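You operate a simulated robot arm through the tools that you are given. There is no shell and no other tool. Be economical: measure what you need, move in short steps, check, and stop when the job is done.

Carry out the task below with a simulated two-armed robot. There is one attempt and no reset: what you move stays moved.

JOB
Press the white box onto the panel, carry the panel to the vacuum plate and switch the vacuum on.
Fine: press till the lamp is green, lever up, sled back at LOAD; needle in the green band at the end.
Where things are to end (x, y in the base frame): silver frame panel within 0.03 m of [0.64, -0.63].

It is judged by the outcome, as a careful person would: the job done as asked, and still so three seconds after it is handed in. It fails if anything else is knocked over, pushed out of place, dropped, spilled or broken.

ROBOT AND FRAMES
Two 7-joint arms with two-finger parallel grippers on one trunk, on a base that drives. Base frame: it is fixed to the floor where the robot stands at the start and does not move with it; the origin is under the middle of the robot, x ahead of it, y to its left, z up. Units: m, degrees, N and s.
The left shoulder is at the start at [0.05, 0.187, 1.11], the right one opposite. With the tool pointing down near the work surface each hand reaches from about 0.1 to 0.66 m from the robot's upright axis, wherever it stands, measured 20 degrees to its own side. Places, roughly: blue ball lever [0.4, -0.4, 0.9]; heat switch [0.8, 0.5, 0.9]; orange lever [0.6, 0.3, 1.2]; press lamp [0.6, -0.2, 1.1]; red press lever [0.7, -0.3, 1.3]; sled [0.6, 0.1, 0.9]; top of the vacuum plate [0.6, -0.6, 0.9]; vacuum gauge [0.4, -0.6, 0.8]; vacuum plate [0.6, -0.6, 0.9]; yellow lever [0.4, 0.6, 0.9]. Payload 3.43 kg a hand.
The tool frame of a hand sits at the grasp point between the pads (the TCP): z along the fingers, y along the line on which they close. The tips reach 0.03 m beyond it. Largest opening 0.094 m; finger width 0.028, thickness 0.01; the body of the gripper, 0.05 by 0.096 m, starts 0.055 m behind the TCP.
Orientation is told as [roll, pitch, yaw] about the base's x, y, z axes, in that order, counted from this pose: with the fingers straight down and closing along the base's y, the tool's x points along the base's -x, its y along +y and its z along -z.

CONTROLS
- The arms move only by the tool move_arm. It takes "left_plan", "right_plan" or both (then of equal length, played together; a hand with none holds still); each is a list of rows, each a list of 7 numbers: the shift along the tool's x, y, z in m, then the turn, a rotation vector about the tool's x, y, z in degrees, then the gripper command, from -1 (shut) to 1 (fully open), values between in proportion. In form: [[dx, dy, dz, rx, ry, rz, hand], ...]. A call has 1 to 10 rows; each row shifts and turns the commanded pose from where the row before left it, along the tool's axes as they then stand. A row lasts 0.2 s, in which the tool goes at most 0.05 m and 8.6 degrees; a call with a longer step from one row to the next is refused whole, and so is a gripper value outside its range. A pose out of reach is approached as far as the arm can. The call stops where the force on the tool passes 40 N (or 10 N more than at its start, if that is more) or the arm is blocked; 0.2 s more then pass. The fingers move at their own pace (about 0.153 m/s each) and stop on an object; they squeeze with about 29 N. The grip force told is the motor's: it shows also when the fingers shut on nothing. Time passes only in rows, and 0.2 s behind the last, so rows that do not move let the fingers close. The reply holds the time, the measured pose of the TCP, the force on the tool along the base axes, the opening and the grip force, in the units named above and with some noise, with the torque about the TCP (base axes, N m) and any sound that the robot's microphone picked up.
- Cameras (640 x 400 px; columns grow to the right, rows downward): "scene" is now at [0.1505, -0.0123, 1.2934]; the picture's right is [-0.13, -0.99, 0.00], its down [-0.35, 0.05, -0.93] and it looks along [0.93, -0.12, -0.36] (base axes); focal length 214 px, centre (320, 200). "left" rides on the left gripper at [0.076, -0.014, -0.102] in its tool frame; the picture's right is [0.18, 0.98, 0.00], its down [-0.75, 0.14, -0.64] and it looks along [-0.63, 0.12, 0.77] (tool axes); focal length 243 px, centre (320, 200). "right" rides on the right gripper at [0.076, 0.014, -0.103] in its tool frame; the picture's right is [-0.18, 0.98, 0.00], its down [-0.75, -0.14, -0.64] and it looks along [-0.63, -0.12, 0.77] (tool axes); focal length 243 px, centre (320, 200). There is no depth. A picture from a camera that has moved, and an enlarged one, comes with that camera's place and axes in the base frame and with its lens.
- capture(camera): a new picture of that camera. No time passes.
- raise_lower(by): slides the trunk up (or, below 0, down) by that many m; the arms and the scene camera ride with it, the base frame stays. It gives what a move gives, with no picture.
- roll_base(legs): drives the robot by 1 to 6 legs, each [ahead, left, turn to the left] in m, m and degrees, along the robot's own axes; the way and the turn of a leg run together, so that a leg with both is an arc; at most 1.5 m and 180 degrees a leg. The arms and the cameras ride along, it lands a little off, and it stops where it bumps. It gives what a move gives.
- pan_tilt(pan, tilt): turns the head with the scene camera to pan (to the left, within 80 degrees either way) and tilt (down, from -29 to 69), counted from straight ahead of the robot. It gives what a move gives.
- inspect(camera, box): a new picture of the part [left, top, right, bottom] of that camera's present view, enlarged. No time passes.
- sign_off(): hands the job in; it is judged then, once.

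Work in short steps. Places have to be worked out from the pictures, the camera data and where the tool is seen: move nearer, look again, correct. Check each grasp and each placing, and mend what went wrong. You have 120 turns and 92 pictures in all, those below and enlarged ones among them. Open the grippers and draw the arms clear of the work before you hand the job in, unless the task says otherwise; then end with one line.

The tools are called after "Request:" by a JSON object that holds its "api" and its "payload". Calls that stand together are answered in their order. move_arm: Moves the arms, as the interface text tells. Its arguments: {"type":"object","properties":{"left_plan":{"type":"array","items":{"type":"array","items":{"type":"number"}}},"right_plan":{"type":"array","items":{"type":"array","items":{"type":"number"}}}},"required":[]} The other tools are called the same way: raise_lower (by) slides the trunk up or down; roll_base (legs) drives the base; pan_tilt (pan, tilt) turns the head that bears the scene camera; capture (camera) takes a picture; inspect (camera, box) takes an enlarged picture of a part of a camera's view; sign_off () hands the job in.

At the start:

```text
t: 0.0
left_tcp_pos: [0.4456, -0.0279, 1.0002]
left_tool_rot: [0.0, 0.0, 0.1]
left_wrist_force: [-0.5, 0.0, -1.1]
left_torque: [-0.03, 0.02, -0.02]
left_grip_width: 0.0937
left_grip_force: 0.0
right_tcp_pos: [0.3299, -0.3148, 1.0003]
right_tool_rot: [0.1, 0.0, 0.0]
right_wrist_force: [0.4, -0.3, 0.2]
right_torque: [0.02, -0.01, -0.01]
right_grip_width: 0.0943
right_grip_force: 0.1
trunk travel left (down, up): [-0.325, 0.107]
robot x, y, heading: [0.0005, -0.0013, 0.0]
head pan, tilt: [-7.6, 20.9]
```

scene: 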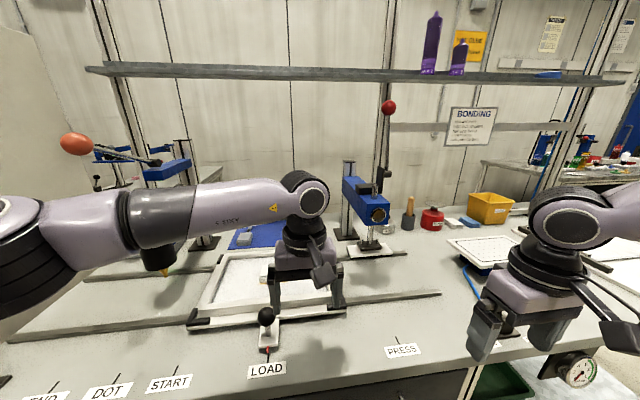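
right: 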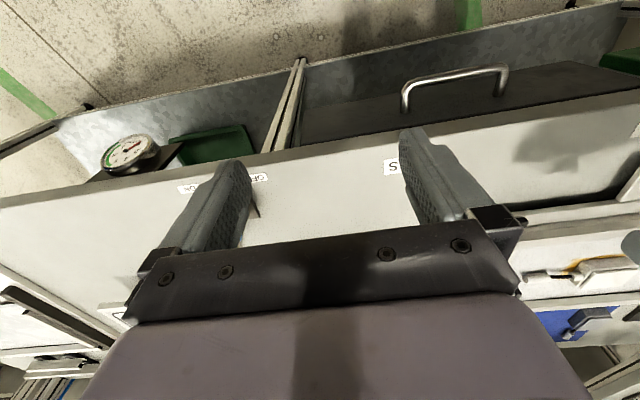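
left: 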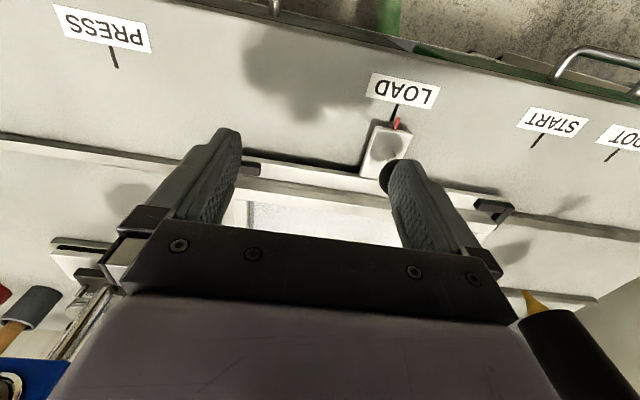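

The left arm hides the sled, and there is a BONDING sign on the wall. I look closer at the sign and the sled before moving.

Request:
{"api": "inspect", "payload": {"camera": "scene", "box": [430, 95, 510, 155]}}

Request:
{"api": "inspect", "payload": {"camera": "scene", "box": [180, 150, 440, 390]}}

Request:
{"api": "inspect", "payload": {"camera": "scene", "box": [400, 180, 640, 400]}}

```text
6.67 times, centred on (470, 125) of scene
camera zoom: at [0.1505, -0.0123, 1.2934], right [-0.13, -0.99, 0.0], down [-0.35, 0.05, -0.93], along [0.93, -0.12, -0.36], focal length 1430 px, centre (-680, 700)
```

zoom: 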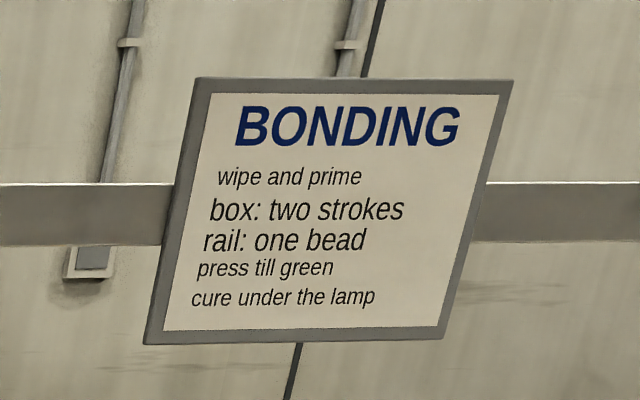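

```text
1.67 times, centred on (310, 270) of scene
camera zoom: at [0.1505, -0.0123, 1.2934], right [-0.13, -0.99, 0.0], down [-0.35, 0.05, -0.93], along [0.93, -0.12, -0.36], focal length 358 px, centre (337, 83)
```

zoom: 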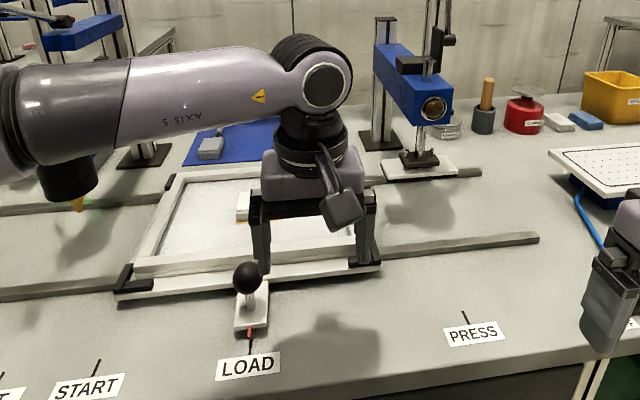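

```text
1.82 times, centred on (520, 290) of scene
camera zoom: at [0.1505, -0.0123, 1.2934], right [-0.13, -0.99, 0.0], down [-0.35, 0.05, -0.93], along [0.93, -0.12, -0.36], focal length 390 px, centre (-44, 36)
```

zoom: 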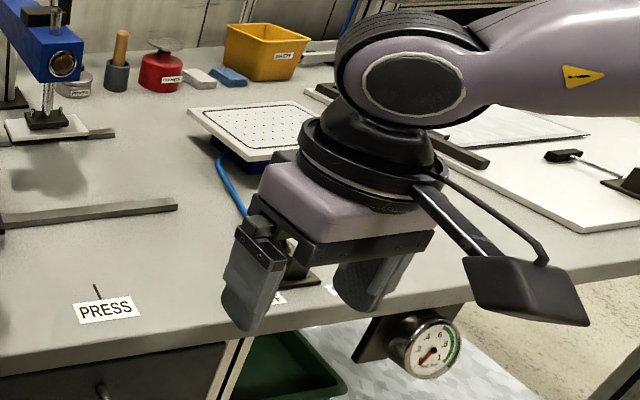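

The left hand hides the panel. I raise it straight up and then back to the left.

Request:
{"api": "move_arm", "payload": {"left_plan": [[0, 0, -0.04, 0, 0, 0, 1], [0, 0, -0.04, 0, 0, 0, 1], [0, 0, -0.04, 0, 0, 0, 1], [0.03, 0.03, -0.02, 0, 0, 0, 1], [0.03, 0.04, 0, 0, 0, 0, 1], [0.03, 0.04, 0, 0, 0, 0, 1], [0.02, 0.045, 0, 0, 0, 0, 1], [0.0, 0.045, 0, 0, 0, 0, 1], [0.0, 0.045, 0, 0, 0, 0, 1], [0.0, 0.045, 0, 0, 0, 0, 1]]}}

Request:
{"api": "capture", "payload": {"camera": "scene"}}

```text
t: 2.2
left_tcp_pos: [0.3339, 0.2617, 1.1413]
left_tool_rot: [-0.1, 0.0, -0.1]
left_wrist_force: [1.1, 0.3, -0.3]
left_torque: [0.01, 0.0, 0.01]
left_grip_width: 0.0937
left_grip_force: 0.0
right_tcp_pos: [0.3298, -0.316, 1.001]
right_tool_rot: [0.0, 0.0, 0.0]
right_wrist_force: [0.0, -0.2, -0.7]
right_torque: [0.0, -0.06, 0.02]
right_grip_width: 0.0941
right_grip_force: 0.1
trunk travel left (down, up): [-0.325, 0.107]
robot x, y, heading: [-0.003, 0.0024, -0.1]
head pan, tilt: [-7.6, 20.9]
```

```text
85 pictures are left
camera scene: at [0.1501, -0.0116, 1.2934], right [-0.13, -0.99, 0.0], down [-0.35, 0.05, -0.93], along [0.93, -0.12, -0.36], focal length 214 px, centre (320, 200)
```

scene: 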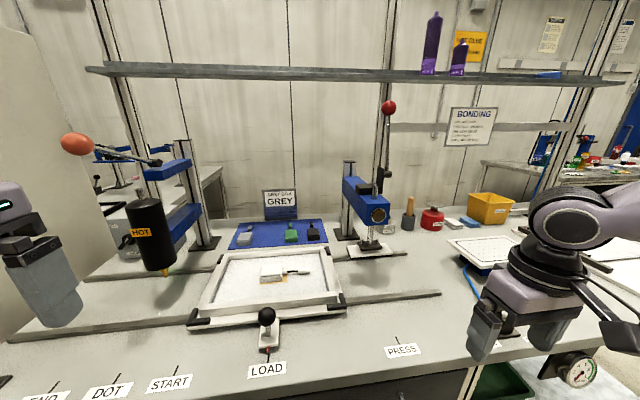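

Request:
{"api": "inspect", "payload": {"camera": "scene", "box": [180, 180, 360, 360]}}

Request:
{"api": "inspect", "payload": {"camera": "scene", "box": [320, 80, 440, 270]}}

```text
2.22 times, centred on (270, 270) of scene
camera zoom: at [0.1501, -0.0116, 1.2934], right [-0.13, -0.99, 0.0], down [-0.35, 0.05, -0.93], along [0.93, -0.12, -0.36], focal length 477 px, centre (431, 44)
```

zoom: 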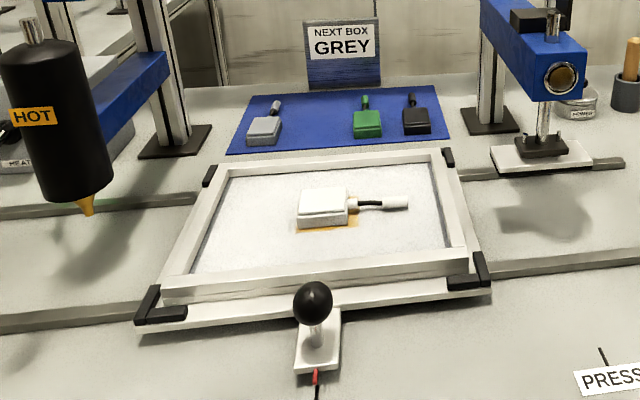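

```text
2.11 times, centred on (380, 175) of scene
camera zoom: at [0.1501, -0.0116, 1.2934], right [-0.13, -0.99, 0.0], down [-0.35, 0.05, -0.93], along [0.93, -0.12, -0.36], focal length 452 px, centre (194, 253)
```

zoom: 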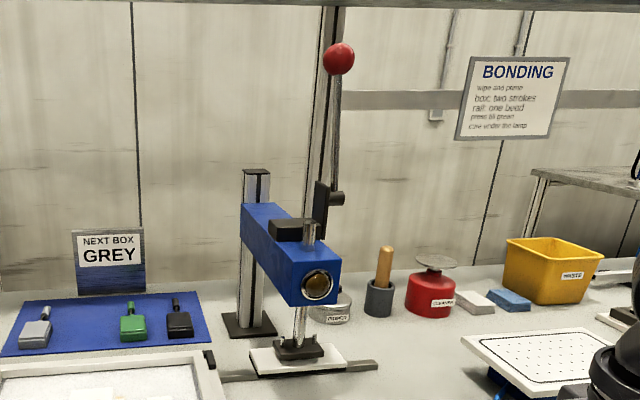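

The white box already sits on glue on the panel, so the steps are: slide the sled to PRESS, press, return it to LOAD, then carry. I estimate the sled knob at about (0.47, 0.05, 0.93) and bring the right hand above it to check with its camera.

Request:
{"api": "move_arm", "payload": {"right_plan": [[0, 0, -0.04, 0, 0, 0, 1], [0, 0.035, -0.02, 0, 0, 0, 1], [0, 0.04, 0, 0, 0, 0, 1], [0, 0.04, 0, 0, 0, 0, 1], [0, 0.04, 0, 0, 0, 0, 1], [-0.01, 0.04, 0, 0, 0, 0, 1], [-0.02, 0.04, 0, 0, 0, 0, 1], [-0.03, 0.035, 0, 0, 0, 0, 1], [-0.03, 0.03, 0, 0, 0, 0, 1]]}}

Request:
{"api": "capture", "payload": {"camera": "right"}}

Request:
{"api": "capture", "payload": {"camera": "scene"}}

```text
t: 4.2
left_tcp_pos: [0.3343, 0.2621, 1.1404]
left_tool_rot: [0.1, 0.0, 0.1]
left_wrist_force: [0.6, 0.9, -0.7]
left_torque: [0.01, 0.03, 0.02]
left_grip_width: 0.0942
left_grip_force: 0.1
right_tcp_pos: [0.3557, -0.1196, 1.0593]
right_tool_rot: [0.1, -0.1, -0.1]
right_wrist_force: [-0.5, 0.5, -0.5]
right_torque: [-0.04, 0.02, -0.01]
right_grip_width: 0.0944
right_grip_force: 0.1
right hand out of reach, approached as far as the arm can: row 7, 8, 9
trunk travel left (down, up): [-0.325, 0.107]
robot x, y, heading: [0.0031, 0.002, -0.1]
head pan, tilt: [-7.6, 20.9]
```

```text
82 pictures are left
camera right: at [0.2798, -0.1054, 1.1626], right [0.18, 0.98, 0.0], down [0.75, -0.14, 0.64], along [0.63, -0.12, -0.77], focal length 243 px, centre (320, 200)
```

right: 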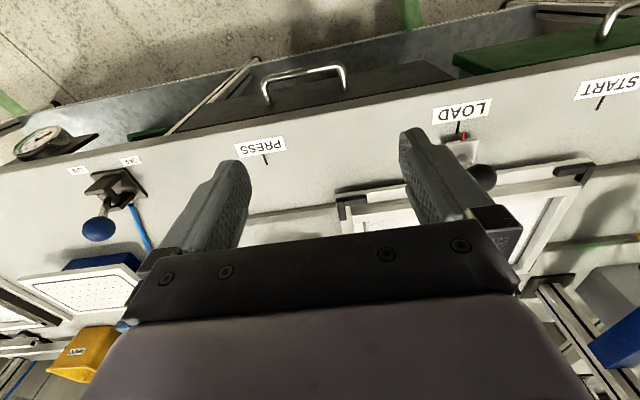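

```text
81 pictures are left
camera scene: at [0.1501, -0.0122, 1.2934], right [-0.13, -0.99, 0.0], down [-0.35, 0.05, -0.93], along [0.93, -0.12, -0.36], focal length 214 px, centre (320, 200)
```

scene: 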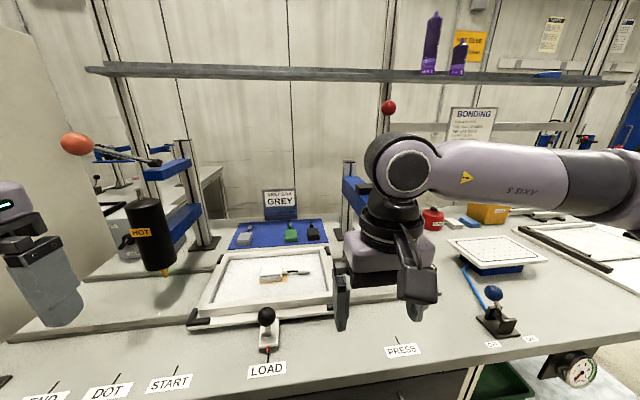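

The right hand can't cross this far, so I'll shift the base 0.2 m to the right and use the left hand for the sled and the right hand for the lever. First I draw the right hand back.

Request:
{"api": "move_arm", "payload": {"right_plan": [[0.02, -0.03, -0.02, 0, 0, 0, 1], [0.02, -0.04, -0.03, 0, 0, 0, 1], [0.02, -0.04, -0.03, 0, 0, 0, 1], [0.0, -0.04, 0, 0, 0, 0, 1], [0, -0.04, 0, 0, 0, 0, 1]]}}

Request:
{"api": "roll_base", "payload": {"legs": [[0, -0.2, 0]]}}

Request:
{"api": "capture", "payload": {"camera": "scene"}}

```text
refused: row 2 steps farther than a row can; nothing moved
```

```text
t: 6.6
left_tcp_pos: [0.3346, 0.0627, 1.1396]
left_tool_rot: [0.0, 0.0, 0.0]
left_wrist_force: [0.3, -0.3, -0.4]
left_torque: [0.0, -0.01, 0.01]
left_grip_width: 0.0942
left_grip_force: 0.1
right_tcp_pos: [0.3557, -0.3192, 1.0593]
right_tool_rot: [0.1, 0.0, 0.0]
right_wrist_force: [0.0, 0.3, -1.1]
right_torque: [-0.05, 0.01, -0.01]
right_grip_width: 0.094
right_grip_force: 0.0
trunk travel left (down, up): [-0.325, 0.107]
robot x, y, heading: [-0.0008, -0.1994, -0.1]
head pan, tilt: [-7.6, 20.9]
```

```text
80 pictures are left
camera scene: at [0.1504, -0.2107, 1.2934], right [-0.13, -0.99, 0.0], down [-0.35, 0.05, -0.93], along [0.93, -0.12, -0.36], focal length 214 px, centre (320, 200)
```

scene: 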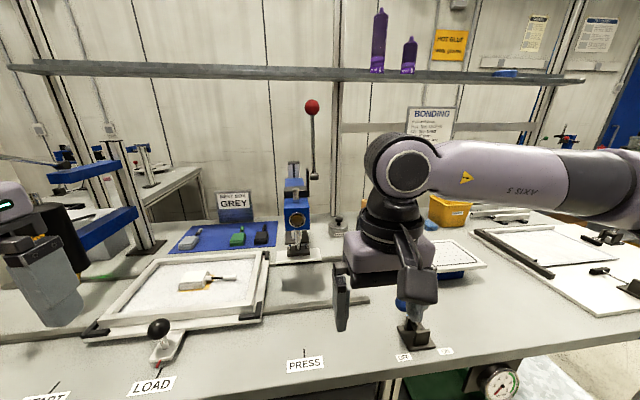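

Triangulating from the two views puts the knob at about (0.478, 0.053, 0.929). I move the left hand over it and the right hand a bit aside.

Request:
{"api": "move_arm", "payload": {"left_plan": [[-0.03, -0.002, 0, 0, 0, 0, 1], [-0.03, -0.002, 0, 0, 0, 0, 1], [-0.03, -0.002, 0, 0, 0, 0, 1], [-0.03, -0.002, 0, 0, 0, 0, 1], [-0.023, -0.002, 0.02, 0, 0, 0, 1], [0, 0, 0.04, 0, 0, 0, 1], [0, 0, 0.04, 0, 0, 0, 1]], "right_plan": [[0.0, -0.03, -0.02, 0, 0, 0, 1], [0.01, -0.03, -0.03, 0, 0, 0, 1], [0.01, -0.03, -0.03, 0, 0, 0, 1], [0, -0.03, -0.02, 0, 0, 0, 1], [0, 0, 0, 0, 0, 0, 1], [0, 0, 0, 0, 0, 0, 1], [0, 0, 0, 0, 0, 0, 1]]}}

Request:
{"api": "capture", "payload": {"camera": "left"}}

Request:
{"api": "capture", "payload": {"camera": "scene"}}

```text
t: 8.2
left_tcp_pos: [0.4776, 0.0525, 1.0398]
left_tool_rot: [0.0, -0.1, 0.0]
left_wrist_force: [0.3, 0.6, 0.3]
left_torque: [-0.01, -0.02, -0.01]
left_grip_width: 0.094
left_grip_force: 0.0
right_tcp_pos: [0.3364, -0.4383, 1.1571]
right_tool_rot: [-0.1, 0.0, 0.0]
right_wrist_force: [-0.2, -0.6, 0.0]
right_torque: [0.05, -0.02, -0.02]
right_grip_width: 0.0938
right_grip_force: 0.1
trunk travel left (down, up): [-0.325, 0.107]
robot x, y, heading: [0.0015, -0.2002, 0.1]
head pan, tilt: [-7.6, 20.9]
```

```text
79 pictures are left
camera left: at [0.4004, 0.0372, 1.1419], right [-0.18, 0.98, 0.0], down [0.75, 0.14, 0.64], along [0.63, 0.12, -0.77], focal length 243 px, centre (320, 200)
```

left: 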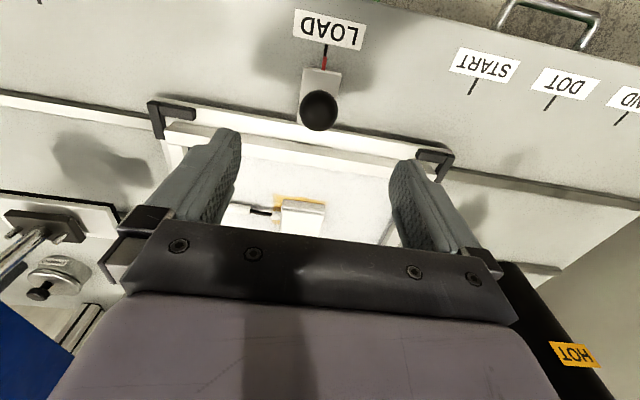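

```text
78 pictures are left
camera scene: at [0.1506, -0.2103, 1.2934], right [-0.13, -0.99, 0.0], down [-0.35, 0.05, -0.93], along [0.93, -0.13, -0.36], focal length 214 px, centre (320, 200)
```

scene: 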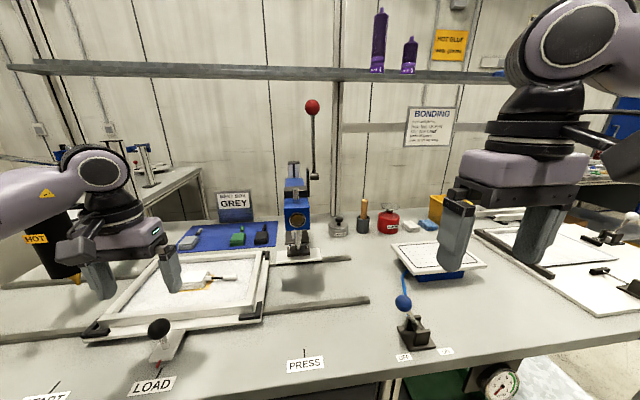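

The left camera confirms the knob at (0.475, 0.050). I descend around it and close.

Request:
{"api": "move_arm", "payload": {"left_plan": [[0, -0.002, 0.04, 0, 0, 0, 1], [0.002, 0, 0.04, 0, 0, 0, 1], [0, 0, 0.03, 0, 0, 0, 1], [0, 0, 0, 0, 0, 0, -1], [0, 0, 0, 0, 0, 0, -1], [0, 0, 0, 0, 0, 0, -1]]}}

Request:
{"api": "capture", "payload": {"camera": "left"}}

```text
t: 9.6
left_tcp_pos: [0.4766, 0.0509, 0.93]
left_tool_rot: [0.0, -0.1, 0.1]
left_wrist_force: [2.2, 2.7, 0.0]
left_torque: [0.04, -0.87, 0.02]
left_grip_width: 0.0358
left_grip_force: 44.9
right_tcp_pos: [0.3366, -0.4387, 1.1594]
right_tool_rot: [0.1, 0.1, 0.0]
right_wrist_force: [0.1, -0.5, 0.3]
right_torque: [-0.05, -0.01, -0.01]
right_grip_width: 0.0939
right_grip_force: 0.0
trunk travel left (down, up): [-0.325, 0.107]
robot x, y, heading: [0.0021, -0.2019, -0.3]
head pan, tilt: [-7.6, 20.9]
```

```text
77 pictures are left
camera left: at [0.3994, 0.0361, 1.0317], right [-0.19, 0.98, 0.0], down [0.75, 0.14, 0.64], along [0.63, 0.12, -0.77], focal length 243 px, centre (320, 200)
```

left: 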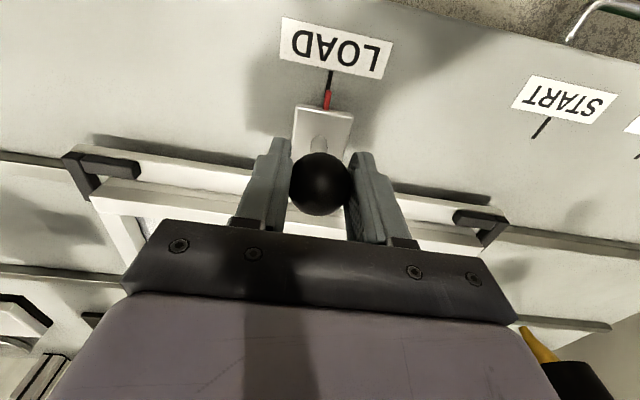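

The knob is gripped. I slide the sled right in small steps; PRESS should be about 0.265 m away.

Request:
{"api": "move_arm", "payload": {"left_plan": [[0, -0.015, 0, 0, 0, 0, -1], [0, -0.025, 0, 0, 0, 0, -1], [0, -0.03, 0, 0, 0, 0, -1], [0, -0.03, 0, 0, 0, 0, -1], [0, 0, 0, 0, 0, 0, -1]]}}

Request:
{"api": "capture", "payload": {"camera": "scene"}}

```text
t: 10.8
left_tcp_pos: [0.476, -0.0495, 0.9297]
left_tool_rot: [-0.1, 0.0, -0.2]
left_wrist_force: [7.3, -1.0, 0.5]
left_torque: [-0.45, -0.25, -0.56]
left_grip_width: 0.0355
left_grip_force: 45.0
right_tcp_pos: [0.3378, -0.4388, 1.1581]
right_tool_rot: [0.0, 0.0, 0.0]
right_wrist_force: [-0.3, -0.1, -0.6]
right_torque: [-0.03, 0.02, 0.0]
right_grip_width: 0.0937
right_grip_force: 0.0
trunk travel left (down, up): [-0.325, 0.107]
robot x, y, heading: [-0.0003, -0.1976, -0.1]
head pan, tilt: [-7.6, 20.9]
```

```text
76 pictures are left
camera scene: at [0.151, -0.2101, 1.2933], right [-0.13, -0.99, 0.0], down [-0.35, 0.05, -0.93], along [0.93, -0.13, -0.36], focal length 214 px, centre (320, 200)
```

scene: 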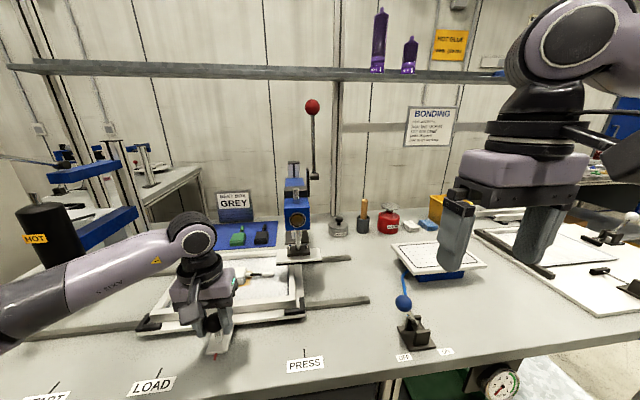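

The sled follows smoothly. I move it another 0.145 m and look at the foot's clearance over the frame.

Request:
{"api": "move_arm", "payload": {"left_plan": [[0, -0.015, 0, 0, 0, 0, -1], [0, -0.025, 0, 0, 0, 0, -1], [0, -0.03, 0, 0, 0, 0, -1], [0, -0.03, 0, 0, 0, 0, -1], [0, -0.03, 0, 0, 0, 0, -1], [0, -0.015, 0, 0, 0, 0, -1], [0, 0, 0, 0, 0, 0, -1]]}}

Request:
{"api": "capture", "payload": {"camera": "left"}}

Request:
{"api": "capture", "payload": {"camera": "scene"}}

```text
t: 12.4
left_tcp_pos: [0.4771, -0.1947, 0.9294]
left_tool_rot: [0.1, 0.1, -0.1]
left_wrist_force: [4.4, -2.4, -5.5]
left_torque: [0.06, 0.08, -0.02]
left_grip_width: 0.0357
left_grip_force: 45.1
right_tcp_pos: [0.3374, -0.4393, 1.1582]
right_tool_rot: [0.1, 0.0, 0.0]
right_wrist_force: [-0.2, 0.1, 0.2]
right_torque: [-0.01, 0.01, 0.02]
right_grip_width: 0.0941
right_grip_force: 0.1
trunk travel left (down, up): [-0.325, 0.107]
robot x, y, heading: [0.0005, -0.1981, -0.0]
head pan, tilt: [-7.6, 20.9]
```

```text
75 pictures are left
camera left: at [0.3999, -0.2099, 1.0323], right [-0.18, 0.98, 0.0], down [0.75, 0.14, 0.64], along [0.63, 0.12, -0.77], focal length 243 px, centre (320, 200)
```

left: 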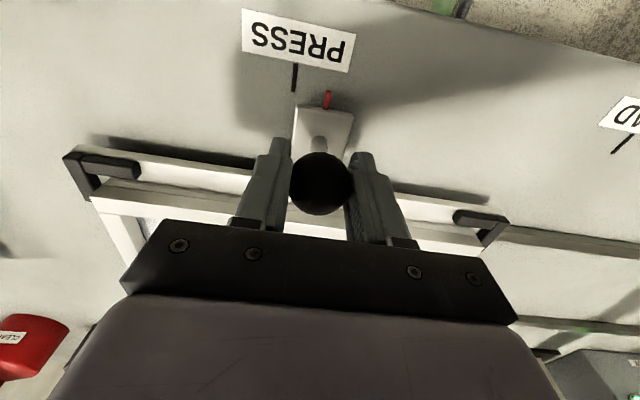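

```text
74 pictures are left
camera scene: at [0.1513, -0.2108, 1.2932], right [-0.13, -0.99, 0.0], down [-0.35, 0.05, -0.93], along [0.93, -0.13, -0.36], focal length 214 px, centre (320, 200)
```

scene: 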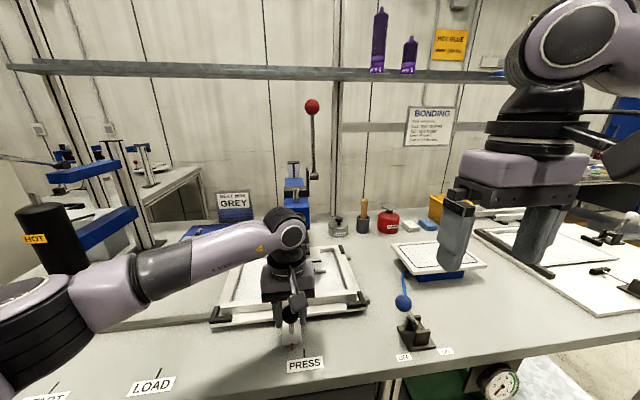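

The pointer is about 0.024 m short of the PRESS tick, so I move that far and check.

Request:
{"api": "move_arm", "payload": {"left_plan": [[0, -0.012, 0, 0, 0, 0, -1], [0, -0.012, 0, 0, 0, 0, -1], [0, 0, 0, 0, 0, 0, -1]]}}

Request:
{"api": "inspect", "payload": {"camera": "left", "box": [220, 0, 420, 140]}}

```text
t: 13.2
left_tcp_pos: [0.4764, -0.2182, 0.9304]
left_tool_rot: [0.1, 0.1, 0.0]
left_wrist_force: [2.7, 1.2, -6.6]
left_torque: [0.12, 0.16, 0.01]
left_grip_width: 0.0357
left_grip_force: 44.8
right_tcp_pos: [0.3384, -0.4378, 1.1579]
right_tool_rot: [0.0, 0.2, -0.1]
right_wrist_force: [-0.3, -0.3, 0.2]
right_torque: [-0.02, -0.02, 0.02]
right_grip_width: 0.094
right_grip_force: 0.0
trunk travel left (down, up): [-0.325, 0.107]
robot x, y, heading: [-0.0021, -0.2005, -0.1]
head pan, tilt: [-7.6, 20.9]
```

```text
2.86 times, centred on (320, 70) of left
camera zoom: at [0.4, -0.2337, 1.0324], right [-0.18, 0.98, 0.0], down [0.75, 0.14, 0.64], along [0.63, 0.12, -0.77], focal length 693 px, centre (320, 571)
```

zoom: 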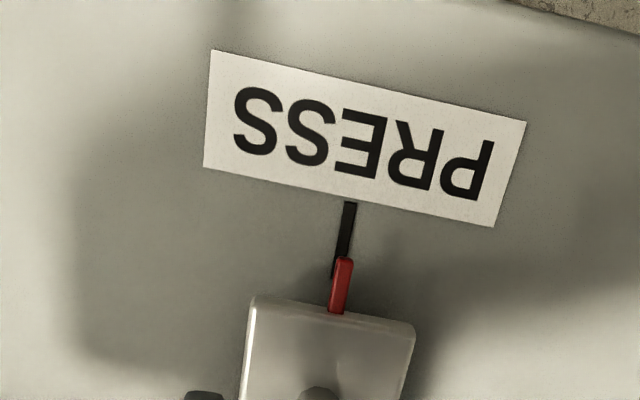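

Within 2 mm; I nudge slightly, release, and back the left hand away to the left.

Request:
{"api": "move_arm", "payload": {"left_plan": [[0, -0.0015, 0, 0, 0, 0, -1], [0, 0, 0, 0, 0, 0, 0.3], [0, 0, 0, 0, 0, 0, 0.3], [0, 0, -0.03, 0, 0, 0, 0.3], [0, 0, -0.04, 0, 0, 0, 0.3], [0.03, 0.02, -0.02, 0, 0, 0, 0.3], [0.03, 0.03, 0, 0, 0, 0, 0.3], [0.03, 0.03, 0, 0, 0, 0, 0.3], [0.02, 0.04, 0, 0, 0, 0, 0.3], [0, 0.045, 0, 0, 0, 0, 0.3]]}}

Request:
{"api": "move_arm", "payload": {"left_plan": [[0, 0.045, 0, 0, 0, 0, 0.3], [0, 0.045, 0, 0, 0, 0, 0.3], [0, 0.045, 0, 0, 0, 0, 0.3]]}}

Request:
{"api": "capture", "payload": {"camera": "scene"}}

Request:
{"api": "inspect", "payload": {"camera": "scene", "box": [220, 90, 380, 350]}}

```text
t: 15.4
left_tcp_pos: [0.3641, -0.0552, 1.0222]
left_tool_rot: [0.0, 0.0, 0.0]
left_wrist_force: [0.5, -0.1, 0.4]
left_torque: [-0.02, 0.01, 0.05]
left_grip_width: 0.061
left_grip_force: 0.1
right_tcp_pos: [0.3367, -0.4369, 1.158]
right_tool_rot: [-0.1, 0.0, 0.0]
right_wrist_force: [-0.1, 0.1, 0.1]
right_torque: [-0.02, 0.03, 0.02]
right_grip_width: 0.0939
right_grip_force: 0.0
trunk travel left (down, up): [-0.325, 0.107]
robot x, y, heading: [-0.0041, -0.1989, 0.1]
head pan, tilt: [-7.6, 20.9]
```

```text
t: 16.2
left_tcp_pos: [0.3659, 0.0796, 1.0204]
left_tool_rot: [0.0, 0.0, 0.0]
left_wrist_force: [-0.6, 0.6, -0.4]
left_torque: [0.03, 0.03, 0.0]
left_grip_width: 0.061
left_grip_force: 0.2
right_tcp_pos: [0.3367, -0.4385, 1.1588]
right_tool_rot: [0.0, -0.1, 0.0]
right_wrist_force: [-0.3, 0.3, 0.5]
right_torque: [-0.02, 0.0, 0.01]
right_grip_width: 0.0939
right_grip_force: 0.1
trunk travel left (down, up): [-0.325, 0.107]
robot x, y, heading: [0.0004, -0.1951, -0.0]
head pan, tilt: [-7.6, 20.9]
```

```text
72 pictures are left
camera scene: at [0.1501, -0.21, 1.2934], right [-0.13, -0.99, 0.0], down [-0.35, 0.05, -0.93], along [0.93, -0.13, -0.36], focal length 214 px, centre (320, 200)
```

scene: 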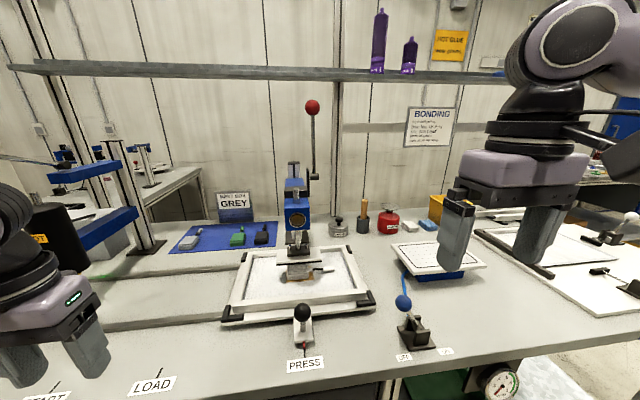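

```text
1.54 times, centred on (300, 220) of scene
camera zoom: at [0.1501, -0.21, 1.2934], right [-0.13, -0.99, 0.0], down [-0.35, 0.05, -0.93], along [0.93, -0.13, -0.36], focal length 330 px, centre (351, 169)
```

zoom: 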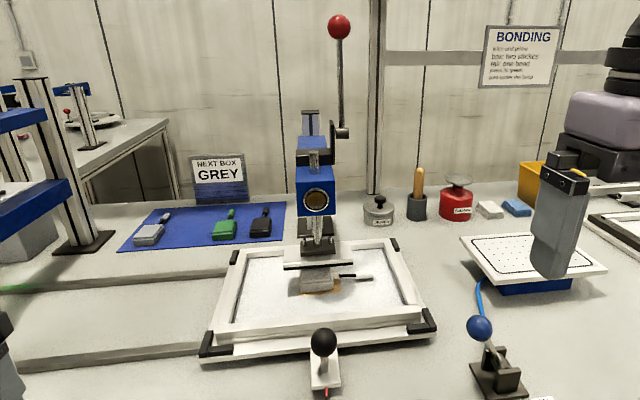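

The box lies under the press foot. I judge the lever ball at about (0.737, -0.27, 1.318) with its pivot near z 1.14. I raise the right hand to the lever's line and tilt the tool forward.

Request:
{"api": "move_arm", "payload": {"right_plan": [[0, 0.03, -0.035, 0, 0, 0, 1], [0, 0.03, -0.035, 0, 0, 0, 1], [0, 0.03, -0.035, 0, 0, 0, 1], [0, 0.03, -0.035, 0, 0, 0, 1], [0, 0.045, -0.02, 0, 0, 0, 1], [-0.045, 0, 0, 0, 0, 0, 1], [-0.045, 0, 0, 0, 0, 0, 1]]}}

Request:
{"api": "move_arm", "payload": {"right_plan": [[0, 0, 0, 0, -7.5, 0, 1], [0, 0, 0, 0, -7.5, 0, 1], [0, 0, 0, 0, -7.5, 0, 1], [0, 0, 0, 0, -7.5, 0, 1], [0, 0, 0, 0, -7.5, 0, 1], [0, 0, 0, 0, -7.5, 0, 1]]}}

Request:
{"api": "capture", "payload": {"camera": "right"}}

Request:
{"api": "capture", "payload": {"camera": "scene"}}

```text
t: 17.8
left_tcp_pos: [0.3658, 0.0799, 1.0206]
left_tool_rot: [0.0, 0.0, 0.0]
left_wrist_force: [0.8, 0.6, -0.7]
left_torque: [0.0, 0.02, 0.0]
left_grip_width: 0.0609
left_grip_force: 0.0
right_tcp_pos: [0.3711, -0.391, 1.2503]
right_tool_rot: [0.2, -0.1, 0.1]
right_wrist_force: [-0.6, -1.0, -1.0]
right_torque: [-0.02, -0.02, -0.03]
right_grip_width: 0.0939
right_grip_force: 0.0
right hand out of reach, approached as far as the arm can: row 3, 4, 5, 6, 7
trunk travel left (down, up): [-0.325, 0.107]
robot x, y, heading: [0.0029, -0.1999, -0.1]
head pan, tilt: [-7.6, 20.9]
```

```text
t: 19.2
left_tcp_pos: [0.3655, 0.0802, 1.0208]
left_tool_rot: [0.0, 0.0, 0.0]
left_wrist_force: [0.0, 0.2, -0.3]
left_torque: [0.02, -0.02, -0.01]
left_grip_width: 0.0607
left_grip_force: 0.0
right_tcp_pos: [0.3704, -0.3917, 1.2499]
right_tool_rot: [0.1, -45.2, -0.1]
right_wrist_force: [-0.5, -0.1, -1.4]
right_torque: [-0.01, -0.01, -0.05]
right_grip_width: 0.0938
right_grip_force: 0.0
trunk travel left (down, up): [-0.325, 0.107]
robot x, y, heading: [0.0004, -0.1992, -0.3]
head pan, tilt: [-7.6, 20.9]
```

```text
70 pictures are left
camera right: at [0.2436, -0.3754, 1.2694], right [0.13, 0.98, 0.13], down [0.08, -0.14, 0.99], along [0.99, -0.12, -0.09], focal length 243 px, centre (320, 200)
```

right: 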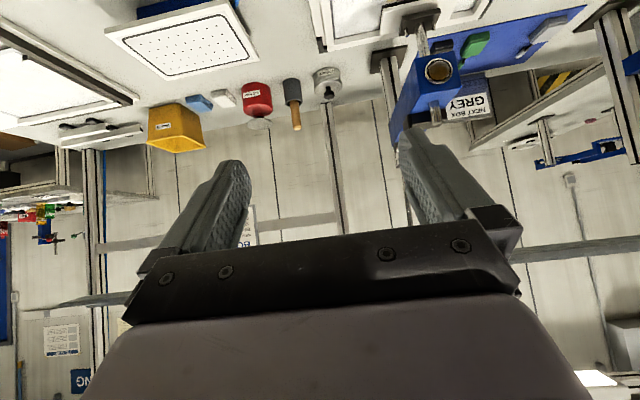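

```text
69 pictures are left
camera scene: at [0.1501, -0.2106, 1.2934], right [-0.13, -0.99, 0.0], down [-0.35, 0.05, -0.93], along [0.93, -0.13, -0.36], focal length 214 px, centre (320, 200)
```

scene: 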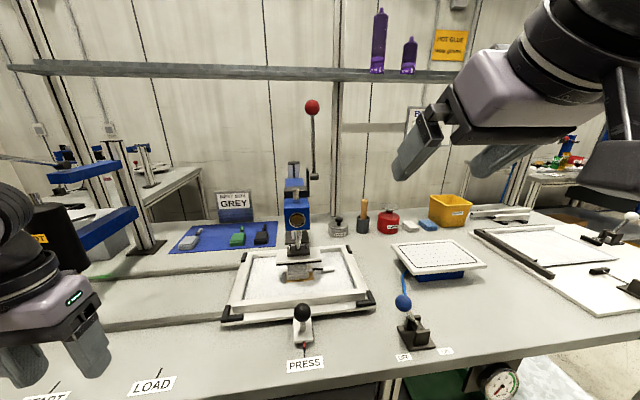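

I move the tilted hand toward the lever line in stages.

Request:
{"api": "move_arm", "payload": {"right_plan": [[-0.031, 0.024, 0.011, 0, 0, 0, 1], [-0.031, 0.024, 0.011, 0, 0, 0, 1], [-0.031, 0.024, 0.011, 0, 0, 0, 1], [-0.031, 0.024, 0.011, 0, 0, 0, 1], [-0.031, 0.024, 0.011, 0, 0, 0, 1]]}}

Request:
{"api": "capture", "payload": {"camera": "scene"}}

```text
t: 20.4
left_tcp_pos: [0.3658, 0.0799, 1.0211]
left_tool_rot: [0.0, 0.0, -0.1]
left_wrist_force: [-0.2, -0.1, 0.2]
left_torque: [-0.02, -0.03, 0.0]
left_grip_width: 0.0611
left_grip_force: 0.0
right_tcp_pos: [0.4384, -0.3442, 1.2826]
right_tool_rot: [0.1, -45.0, -0.1]
right_wrist_force: [0.3, 0.0, 0.4]
right_torque: [0.0, -0.01, -0.01]
right_grip_width: 0.094
right_grip_force: 0.1
right hand out of reach, approached as far as the arm can: row 3, 4, 5
trunk travel left (down, up): [-0.325, 0.107]
robot x, y, heading: [0.001, -0.1986, -0.1]
head pan, tilt: [-7.6, 20.9]
```

```text
68 pictures are left
camera scene: at [0.1501, -0.2105, 1.2934], right [-0.13, -0.99, 0.0], down [-0.35, 0.05, -0.93], along [0.93, -0.13, -0.36], focal length 214 px, centre (320, 200)
```

scene: 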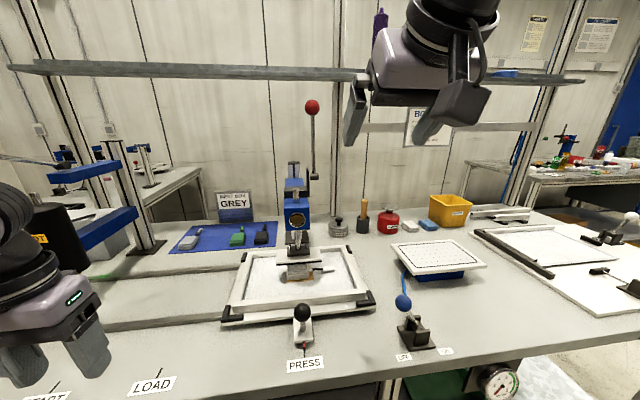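

Reach is short at this height. I look down to see how much room the base has to move ahead, and raise the trunk.

Request:
{"api": "raise_lower", "payload": {"by": 0.1}}

Request:
{"api": "pan_tilt", "payload": {"pan": 0, "tilt": 65}}

Request:
{"api": "capture", "payload": {"camera": "scene"}}

```text
t: 21.7
left_tcp_pos: [0.3666, 0.0807, 1.1193]
left_tool_rot: [0.0, 0.0, 0.0]
left_wrist_force: [-0.4, 0.5, -0.3]
left_torque: [0.01, -0.01, 0.0]
left_grip_width: 0.061
left_grip_force: 0.0
right_tcp_pos: [0.4385, -0.344, 1.3812]
right_tool_rot: [0.1, -45.0, -0.1]
right_wrist_force: [0.4, 0.2, -0.4]
right_torque: [-0.02, 0.0, -0.02]
right_grip_width: 0.0939
right_grip_force: 0.2
trunk travel left (down, up): [-0.425, 0.007]
robot x, y, heading: [0.0019, -0.1992, -0.2]
head pan, tilt: [-7.6, 20.9]
```

```text
t: 22.8
left_tcp_pos: [0.366, 0.0788, 1.1201]
left_tool_rot: [0.0, 0.0, 0.0]
left_wrist_force: [-0.3, -0.7, 1.1]
left_torque: [0.02, 0.01, 0.0]
left_grip_width: 0.0609
left_grip_force: 0.0
right_tcp_pos: [0.4383, -0.3449, 1.3804]
right_tool_rot: [0.1, -45.1, -0.1]
right_wrist_force: [0.3, -1.1, -0.1]
right_torque: [-0.01, 0.01, -0.03]
right_grip_width: 0.094
right_grip_force: 0.1
trunk travel left (down, up): [-0.425, 0.007]
robot x, y, heading: [0.0016, -0.1984, -0.2]
head pan, tilt: [0.0, 65.0]
```

```text
67 pictures are left
camera scene: at [0.1189, -0.1981, 1.3312], right [0.0, -1.0, 0.0], down [-0.91, 0.0, -0.42], along [0.42, 0.0, -0.91], focal length 214 px, centre (320, 200)
```

scene: 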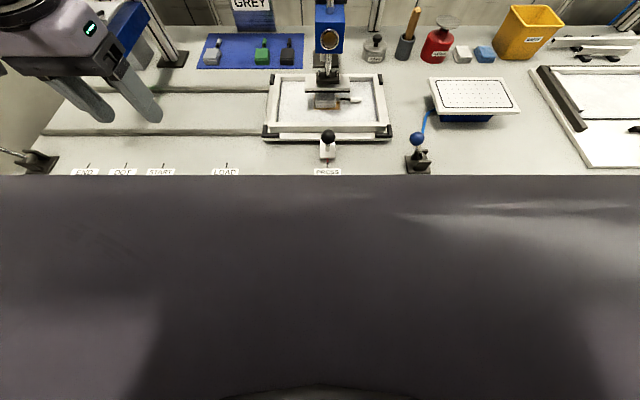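

Most of the limit is reaching inward, so I shift the base 0.13 m left, which brings the lever out to the right arm's own side, and try again.

Request:
{"api": "roll_base", "payload": {"legs": [[0, 0.13, 0]]}}

Request:
{"api": "pan_tilt", "payload": {"pan": -15, "tilt": 15}}

Request:
{"api": "move_arm", "payload": {"right_plan": [[0, -0.01, 0.02, 0, -7.5, 0, 1], [0, -0.01, 0.02, 0, -7.5, 0, 1], [0, -0.01, 0.03, 0, 0, 0, 1], [0, -0.01, 0.03, 0, 0, 0, 1], [0, -0.01, 0.03, 0, 0, 0, 1]]}}

Request:
{"api": "capture", "payload": {"camera": "scene"}}

Request:
{"api": "capture", "payload": {"camera": "right"}}

```text
t: 24.6
left_tcp_pos: [0.3659, 0.2095, 1.1199]
left_tool_rot: [-0.1, 0.0, 0.0]
left_wrist_force: [0.6, 0.7, 0.0]
left_torque: [-0.01, 0.01, 0.01]
left_grip_width: 0.061
left_grip_force: 0.0
right_tcp_pos: [0.4381, -0.2146, 1.3834]
right_tool_rot: [0.0, -45.0, -0.2]
right_wrist_force: [0.4, 0.3, -0.5]
right_torque: [-0.02, 0.03, 0.01]
right_grip_width: 0.0944
right_grip_force: 0.0
trunk travel left (down, up): [-0.425, 0.007]
robot x, y, heading: [-0.0037, -0.0712, -0.1]
head pan, tilt: [0.0, 65.0]
```

```text
t: 25.8
left_tcp_pos: [0.3663, 0.2092, 1.12]
left_tool_rot: [0.0, 0.1, -0.1]
left_wrist_force: [0.0, -0.2, -0.2]
left_torque: [0.0, -0.04, -0.02]
left_grip_width: 0.0611
left_grip_force: 0.0
right_tcp_pos: [0.4384, -0.2155, 1.3821]
right_tool_rot: [0.1, -45.0, -0.1]
right_wrist_force: [-0.2, 0.2, 0.1]
right_torque: [0.0, -0.01, -0.01]
right_grip_width: 0.0941
right_grip_force: 0.0
trunk travel left (down, up): [-0.425, 0.007]
robot x, y, heading: [0.002, -0.0655, 0.1]
head pan, tilt: [-15.0, 15.0]
```

```text
t: 27.0
left_tcp_pos: [0.3664, 0.2076, 1.1197]
left_tool_rot: [-0.1, 0.0, 0.0]
left_wrist_force: [0.0, 0.3, 0.2]
left_torque: [0.04, 0.03, 0.0]
left_grip_width: 0.0612
left_grip_force: 0.1
right_tcp_pos: [0.5472, -0.2648, 1.3099]
right_tool_rot: [0.3, -60.0, -0.4]
right_wrist_force: [-0.4, 0.1, 0.5]
right_torque: [0.0, -0.01, 0.0]
right_grip_width: 0.0937
right_grip_force: 0.0
trunk travel left (down, up): [-0.425, 0.007]
robot x, y, heading: [-0.0002, -0.0681, -0.3]
head pan, tilt: [-15.0, 15.0]
```

```text
66 pictures are left
camera scene: at [0.1494, -0.0935, 1.4029], right [-0.26, -0.97, 0.0], down [-0.25, 0.07, -0.97], along [0.93, -0.25, -0.26], focal length 214 px, centre (320, 200)
```

scene: 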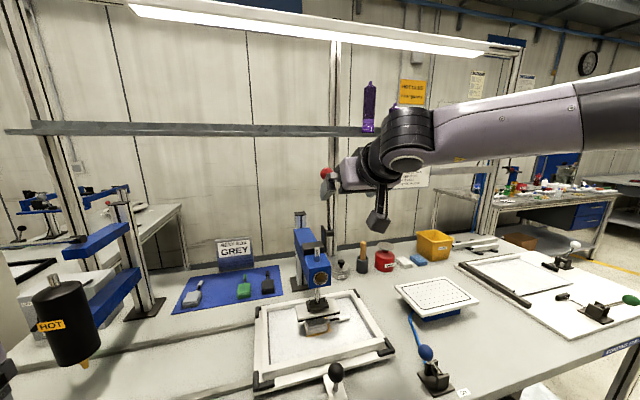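

```text
65 pictures are left
camera right: at [0.4203, -0.2505, 1.296], right [0.09, 0.98, 0.16], down [-0.18, -0.14, 0.97], along [0.98, -0.12, 0.16], focal length 243 px, centre (320, 200)
```

right: 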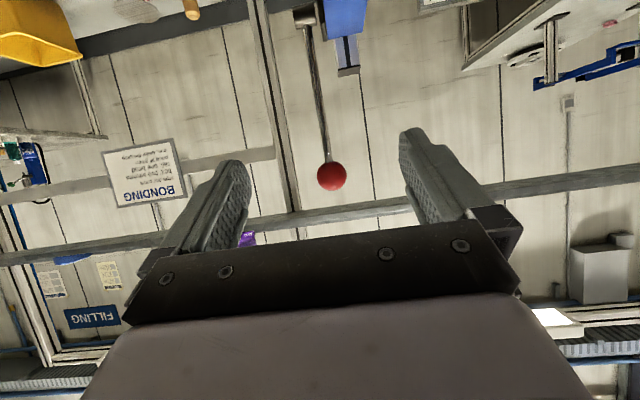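

The hand now reaches well. The right camera puts the ball at (0.737, -0.269, 1.320), so I advance to straddle it.

Request:
{"api": "move_arm", "payload": {"right_plan": [[-0.0207, -0.001, 0.032, 0, 0, 0, 1], [-0.0207, -0.001, 0.032, 0, 0, 0, 1], [-0.0207, -0.001, 0.032, 0, 0, 0, 1], [-0.0207, -0.001, 0.032, 0, 0, 0, 1]]}}

Request:
{"api": "capture", "payload": {"camera": "right"}}

```text
t: 28.0
left_tcp_pos: [0.3685, 0.2089, 1.1193]
left_tool_rot: [0.0, 0.1, 0.0]
left_wrist_force: [-0.7, -0.8, 0.1]
left_torque: [0.03, 0.05, -0.02]
left_grip_width: 0.0613
left_grip_force: 0.1
right_tcp_pos: [0.6566, -0.2887, 1.3131]
right_tool_rot: [0.3, -59.8, -0.4]
right_wrist_force: [1.3, -0.3, -0.1]
right_torque: [0.02, -0.01, 0.03]
right_grip_width: 0.0942
right_grip_force: 0.1
right hand out of reach, approached as far as the arm can: row 3, 4
trunk travel left (down, up): [-0.425, 0.007]
robot x, y, heading: [0.0004, -0.0696, 0.5]
head pan, tilt: [-15.0, 15.0]
```

```text
64 pictures are left
camera right: at [0.5307, -0.2739, 1.3002], right [0.1, 0.98, 0.16], down [-0.18, -0.14, 0.97], along [0.98, -0.12, 0.16], focal length 243 px, centre (320, 200)
```

right: 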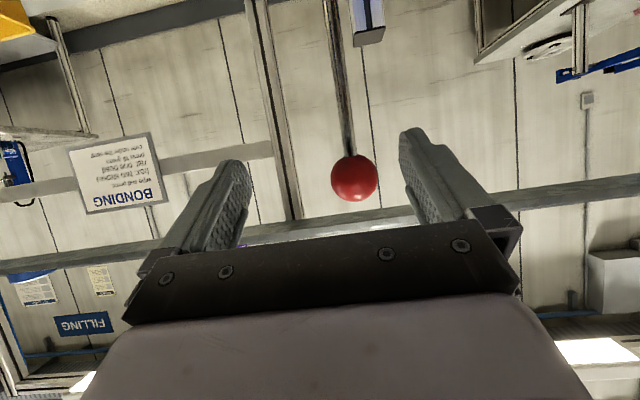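

I'm 0.08 m short, so I flatten the wrist and edge the base 0.06 m ahead and slightly left to gain reach. I back off first so nothing touches the ball.

Request:
{"api": "move_arm", "payload": {"right_plan": [[0.02, 0.01, -0.03, 0, 0, 0, 1], [0.02, 0, -0.03, 0, 0, 0, 1], [0, 0, 0, 0, -7, 0, 1], [0, 0, 0, 0, -7, 0, 1], [0, 0, 0, 0, -6, 0, 1]]}}

Request:
{"api": "roll_base", "payload": {"legs": [[0.06, 0.02, 0]]}}

Request:
{"api": "capture", "payload": {"camera": "right"}}

```text
t: 29.2
left_tcp_pos: [0.3662, 0.2093, 1.1192]
left_tool_rot: [-0.1, 0.0, 0.0]
left_wrist_force: [-0.3, -0.5, 0.1]
left_torque: [0.02, 0.0, -0.02]
left_grip_width: 0.061
left_grip_force: 0.1
right_tcp_pos: [0.5825, -0.2767, 1.3119]
right_tool_rot: [0.7, -80.2, -0.6]
right_wrist_force: [0.1, 0.7, 0.0]
right_torque: [0.0, 0.0, 0.01]
right_grip_width: 0.0941
right_grip_force: 0.0
trunk travel left (down, up): [-0.425, 0.007]
robot x, y, heading: [0.0001, -0.0661, -0.3]
head pan, tilt: [-15.0, 15.0]
```

```text
t: 30.2
left_tcp_pos: [0.427, 0.2289, 1.1194]
left_tool_rot: [0.1, 0.1, 0.1]
left_wrist_force: [-0.3, 0.2, -0.4]
left_torque: [0.01, 0.02, -0.03]
left_grip_width: 0.0611
left_grip_force: 0.0
right_tcp_pos: [0.6428, -0.2576, 1.3112]
right_tool_rot: [0.4, -79.9, -0.5]
right_wrist_force: [0.8, 0.6, 0.7]
right_torque: [-0.01, 0.01, -0.02]
right_grip_width: 0.0939
right_grip_force: 0.1
trunk travel left (down, up): [-0.425, 0.007]
robot x, y, heading: [0.0597, -0.0503, -0.2]
head pan, tilt: [-15.0, 15.0]
```

```text
63 pictures are left
camera right: at [0.5287, -0.2428, 1.2552], right [0.03, 0.98, 0.18], down [-0.5, -0.14, 0.85], along [0.86, -0.12, 0.49], focal length 243 px, centre (320, 200)
```

right: 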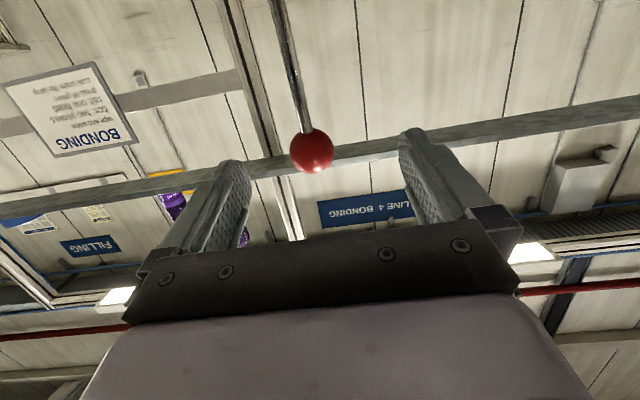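

The ball computes again to (0.737, -0.270, 1.321). I advance 0.09 m.

Request:
{"api": "move_arm", "payload": {"right_plan": [[-0.009, -0.006, 0.02, 0, 0, 0, 1], [-0.009, -0.006, 0.03, 0, 0, 0, 1], [-0.009, 0, 0.04, 0, 0, 0, 1], [0, 0, 0, 0, 0, 0, 1]]}}

Request:
{"api": "capture", "payload": {"camera": "right"}}

```text
t: 31.2
left_tcp_pos: [0.4251, 0.2286, 1.1204]
left_tool_rot: [0.0, -0.1, 0.0]
left_wrist_force: [0.1, -0.3, -1.1]
left_torque: [0.02, -0.03, -0.02]
left_grip_width: 0.0611
left_grip_force: 0.0
right_tcp_pos: [0.7346, -0.27, 1.3242]
right_tool_rot: [0.4, -80.1, -0.5]
right_wrist_force: [-0.5, 0.1, 0.5]
right_torque: [-0.02, -0.02, 0.0]
right_grip_width: 0.094
right_grip_force: 0.1
trunk travel left (down, up): [-0.425, 0.007]
robot x, y, heading: [0.0594, -0.0524, -0.3]
head pan, tilt: [-15.0, 15.0]
```

```text
62 pictures are left
camera right: at [0.6211, -0.2554, 1.2675], right [0.03, 0.98, 0.18], down [-0.5, -0.14, 0.85], along [0.86, -0.12, 0.49], focal length 243 px, centre (320, 200)
```

right: 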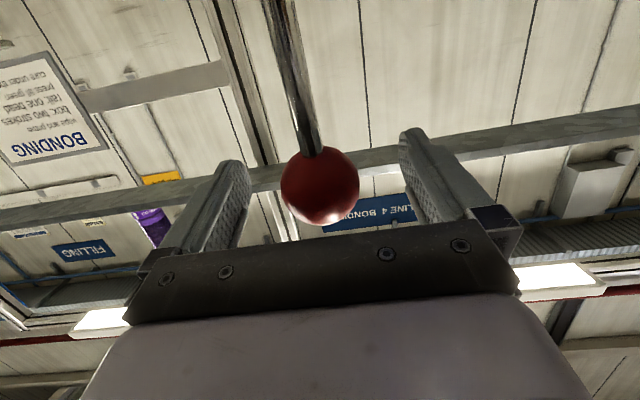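

The ball is between the pads. I close on it and begin pulling along the arc (pivot about (0.704, 1.148), radius 0.176).

Request:
{"api": "move_arm", "payload": {"right_plan": [[0, 0, 0, 0, 0, 0, -1], [0, 0, 0, 0, 0, 0, -1], [0, 0, 0, 0, 0, 0, -1], [0.0014, 0, -0.0165, 0, 0, 0, -1], [0.0014, 0, -0.0165, 0, 0, 0, -1], [0.005, 0, -0.022, 0, 0, 0, -1], [0.009, 0, -0.022, 0, 0, 0, -1]]}}

Request:
{"api": "capture", "payload": {"camera": "scene"}}

```text
t: 32.8
left_tcp_pos: [0.4298, 0.229, 1.1183]
left_tool_rot: [0.0, 0.2, 0.0]
left_wrist_force: [0.3, -0.4, 0.8]
left_torque: [-0.06, 0.04, 0.03]
left_grip_width: 0.0609
left_grip_force: 0.0
right_tcp_pos: [0.661, -0.2694, 1.3148]
right_tool_rot: [0.0, -79.4, 0.0]
right_wrist_force: [10.0, 8.6, -18.9]
right_torque: [-0.14, -0.79, 0.05]
right_grip_width: 0.0378
right_grip_force: 44.9
trunk travel left (down, up): [-0.425, 0.007]
robot x, y, heading: [0.0628, -0.0521, -0.1]
head pan, tilt: [-15.0, 15.0]
```

```text
61 pictures are left
camera scene: at [0.2122, -0.0727, 1.4023], right [-0.26, -0.97, 0.0], down [-0.25, 0.07, -0.97], along [0.93, -0.25, -0.26], focal length 214 px, centre (320, 200)
```

scene: 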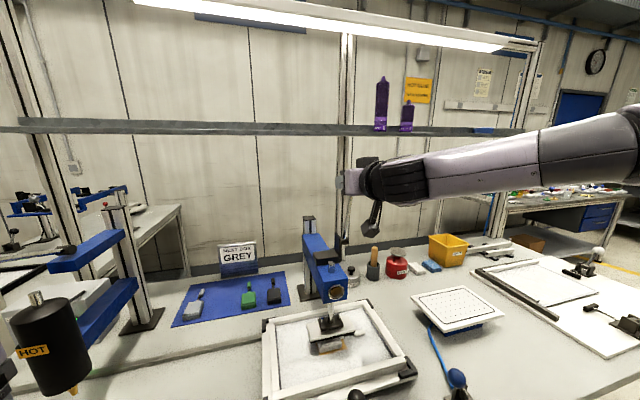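

The lever follows; the −z force means my arc is slightly high, so I lower it and continue.

Request:
{"api": "move_arm", "payload": {"right_plan": [[0.015, 0, -0.019, 0, 0, 0, -1], [0.0155, 0, -0.018, 0, 0, 0, -1], [0.016, 0, -0.016, 0, 0, 0, -1], [0.018, 0, -0.0145, 0, 0, 0, -1]]}}

Request:
{"api": "inspect", "payload": {"camera": "scene", "box": [270, 210, 400, 390]}}

```text
t: 33.8
left_tcp_pos: [0.4258, 0.2304, 1.1203]
left_tool_rot: [-0.1, 0.0, 0.0]
left_wrist_force: [-0.8, 0.5, 0.6]
left_torque: [0.0, 0.0, -0.03]
left_grip_width: 0.061
left_grip_force: 0.0
right_tcp_pos: [0.5791, -0.2693, 1.2703]
right_tool_rot: [0.4, -80.4, -0.4]
right_wrist_force: [2.6, 7.3, 2.9]
right_torque: [0.04, -1.25, 0.14]
right_grip_width: 0.0372
right_grip_force: 44.9
trunk travel left (down, up): [-0.425, 0.007]
robot x, y, heading: [0.0596, -0.046, -0.2]
head pan, tilt: [-15.0, 15.0]
```

```text
2.22 times, centred on (335, 300) of scene
camera zoom: at [0.208, -0.0724, 1.4032], right [-0.26, -0.97, 0.0], down [-0.25, 0.07, -0.97], along [0.93, -0.25, -0.26], focal length 477 px, centre (287, -22)
```

zoom: 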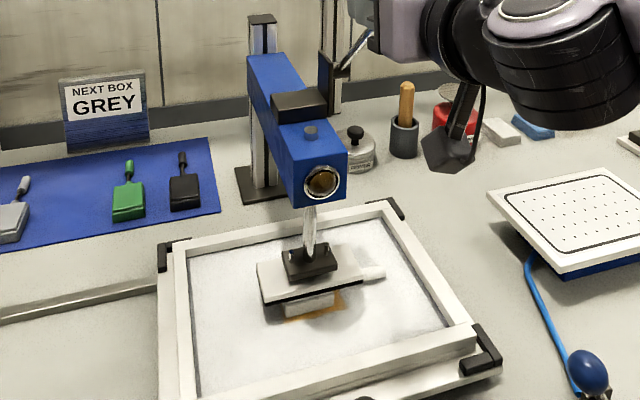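

At about 45° the foot is almost on the box and the lamp is not lit. I continue in small steps.

Request:
{"api": "move_arm", "payload": {"right_plan": [[0.0195, 0, -0.0115, 0, 0, 0, -1], [0.0205, 0, -0.0095, 0, 0, 0, -1], [0, 0, 0, 0, 0, 0, -1]]}}

Request:
{"api": "inspect", "payload": {"camera": "scene", "box": [270, 210, 400, 390]}}

```text
t: 34.6
left_tcp_pos: [0.4262, 0.2297, 1.1196]
left_tool_rot: [-0.1, 0.0, 0.0]
left_wrist_force: [0.2, -0.5, 0.5]
left_torque: [0.01, 0.03, 0.03]
left_grip_width: 0.0615
left_grip_force: 0.1
right_tcp_pos: [0.5515, -0.2677, 1.2326]
right_tool_rot: [-0.1, -80.0, 0.1]
right_wrist_force: [1.3, 8.1, 2.5]
right_torque: [-0.11, -1.14, 0.05]
right_grip_width: 0.0371
right_grip_force: 45.1
trunk travel left (down, up): [-0.425, 0.007]
robot x, y, heading: [0.0589, -0.0521, -0.0]
head pan, tilt: [-15.0, 15.0]
```

```text
2.22 times, centred on (335, 300) of scene
camera zoom: at [0.2078, -0.0721, 1.4031], right [-0.26, -0.97, 0.0], down [-0.25, 0.07, -0.97], along [0.93, -0.25, -0.26], focal length 477 px, centre (287, -22)
```

zoom: 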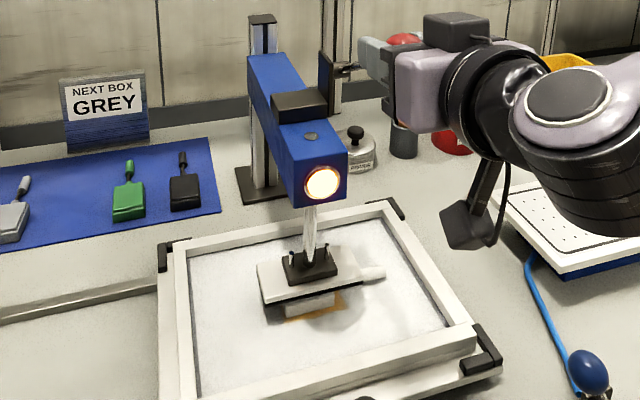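

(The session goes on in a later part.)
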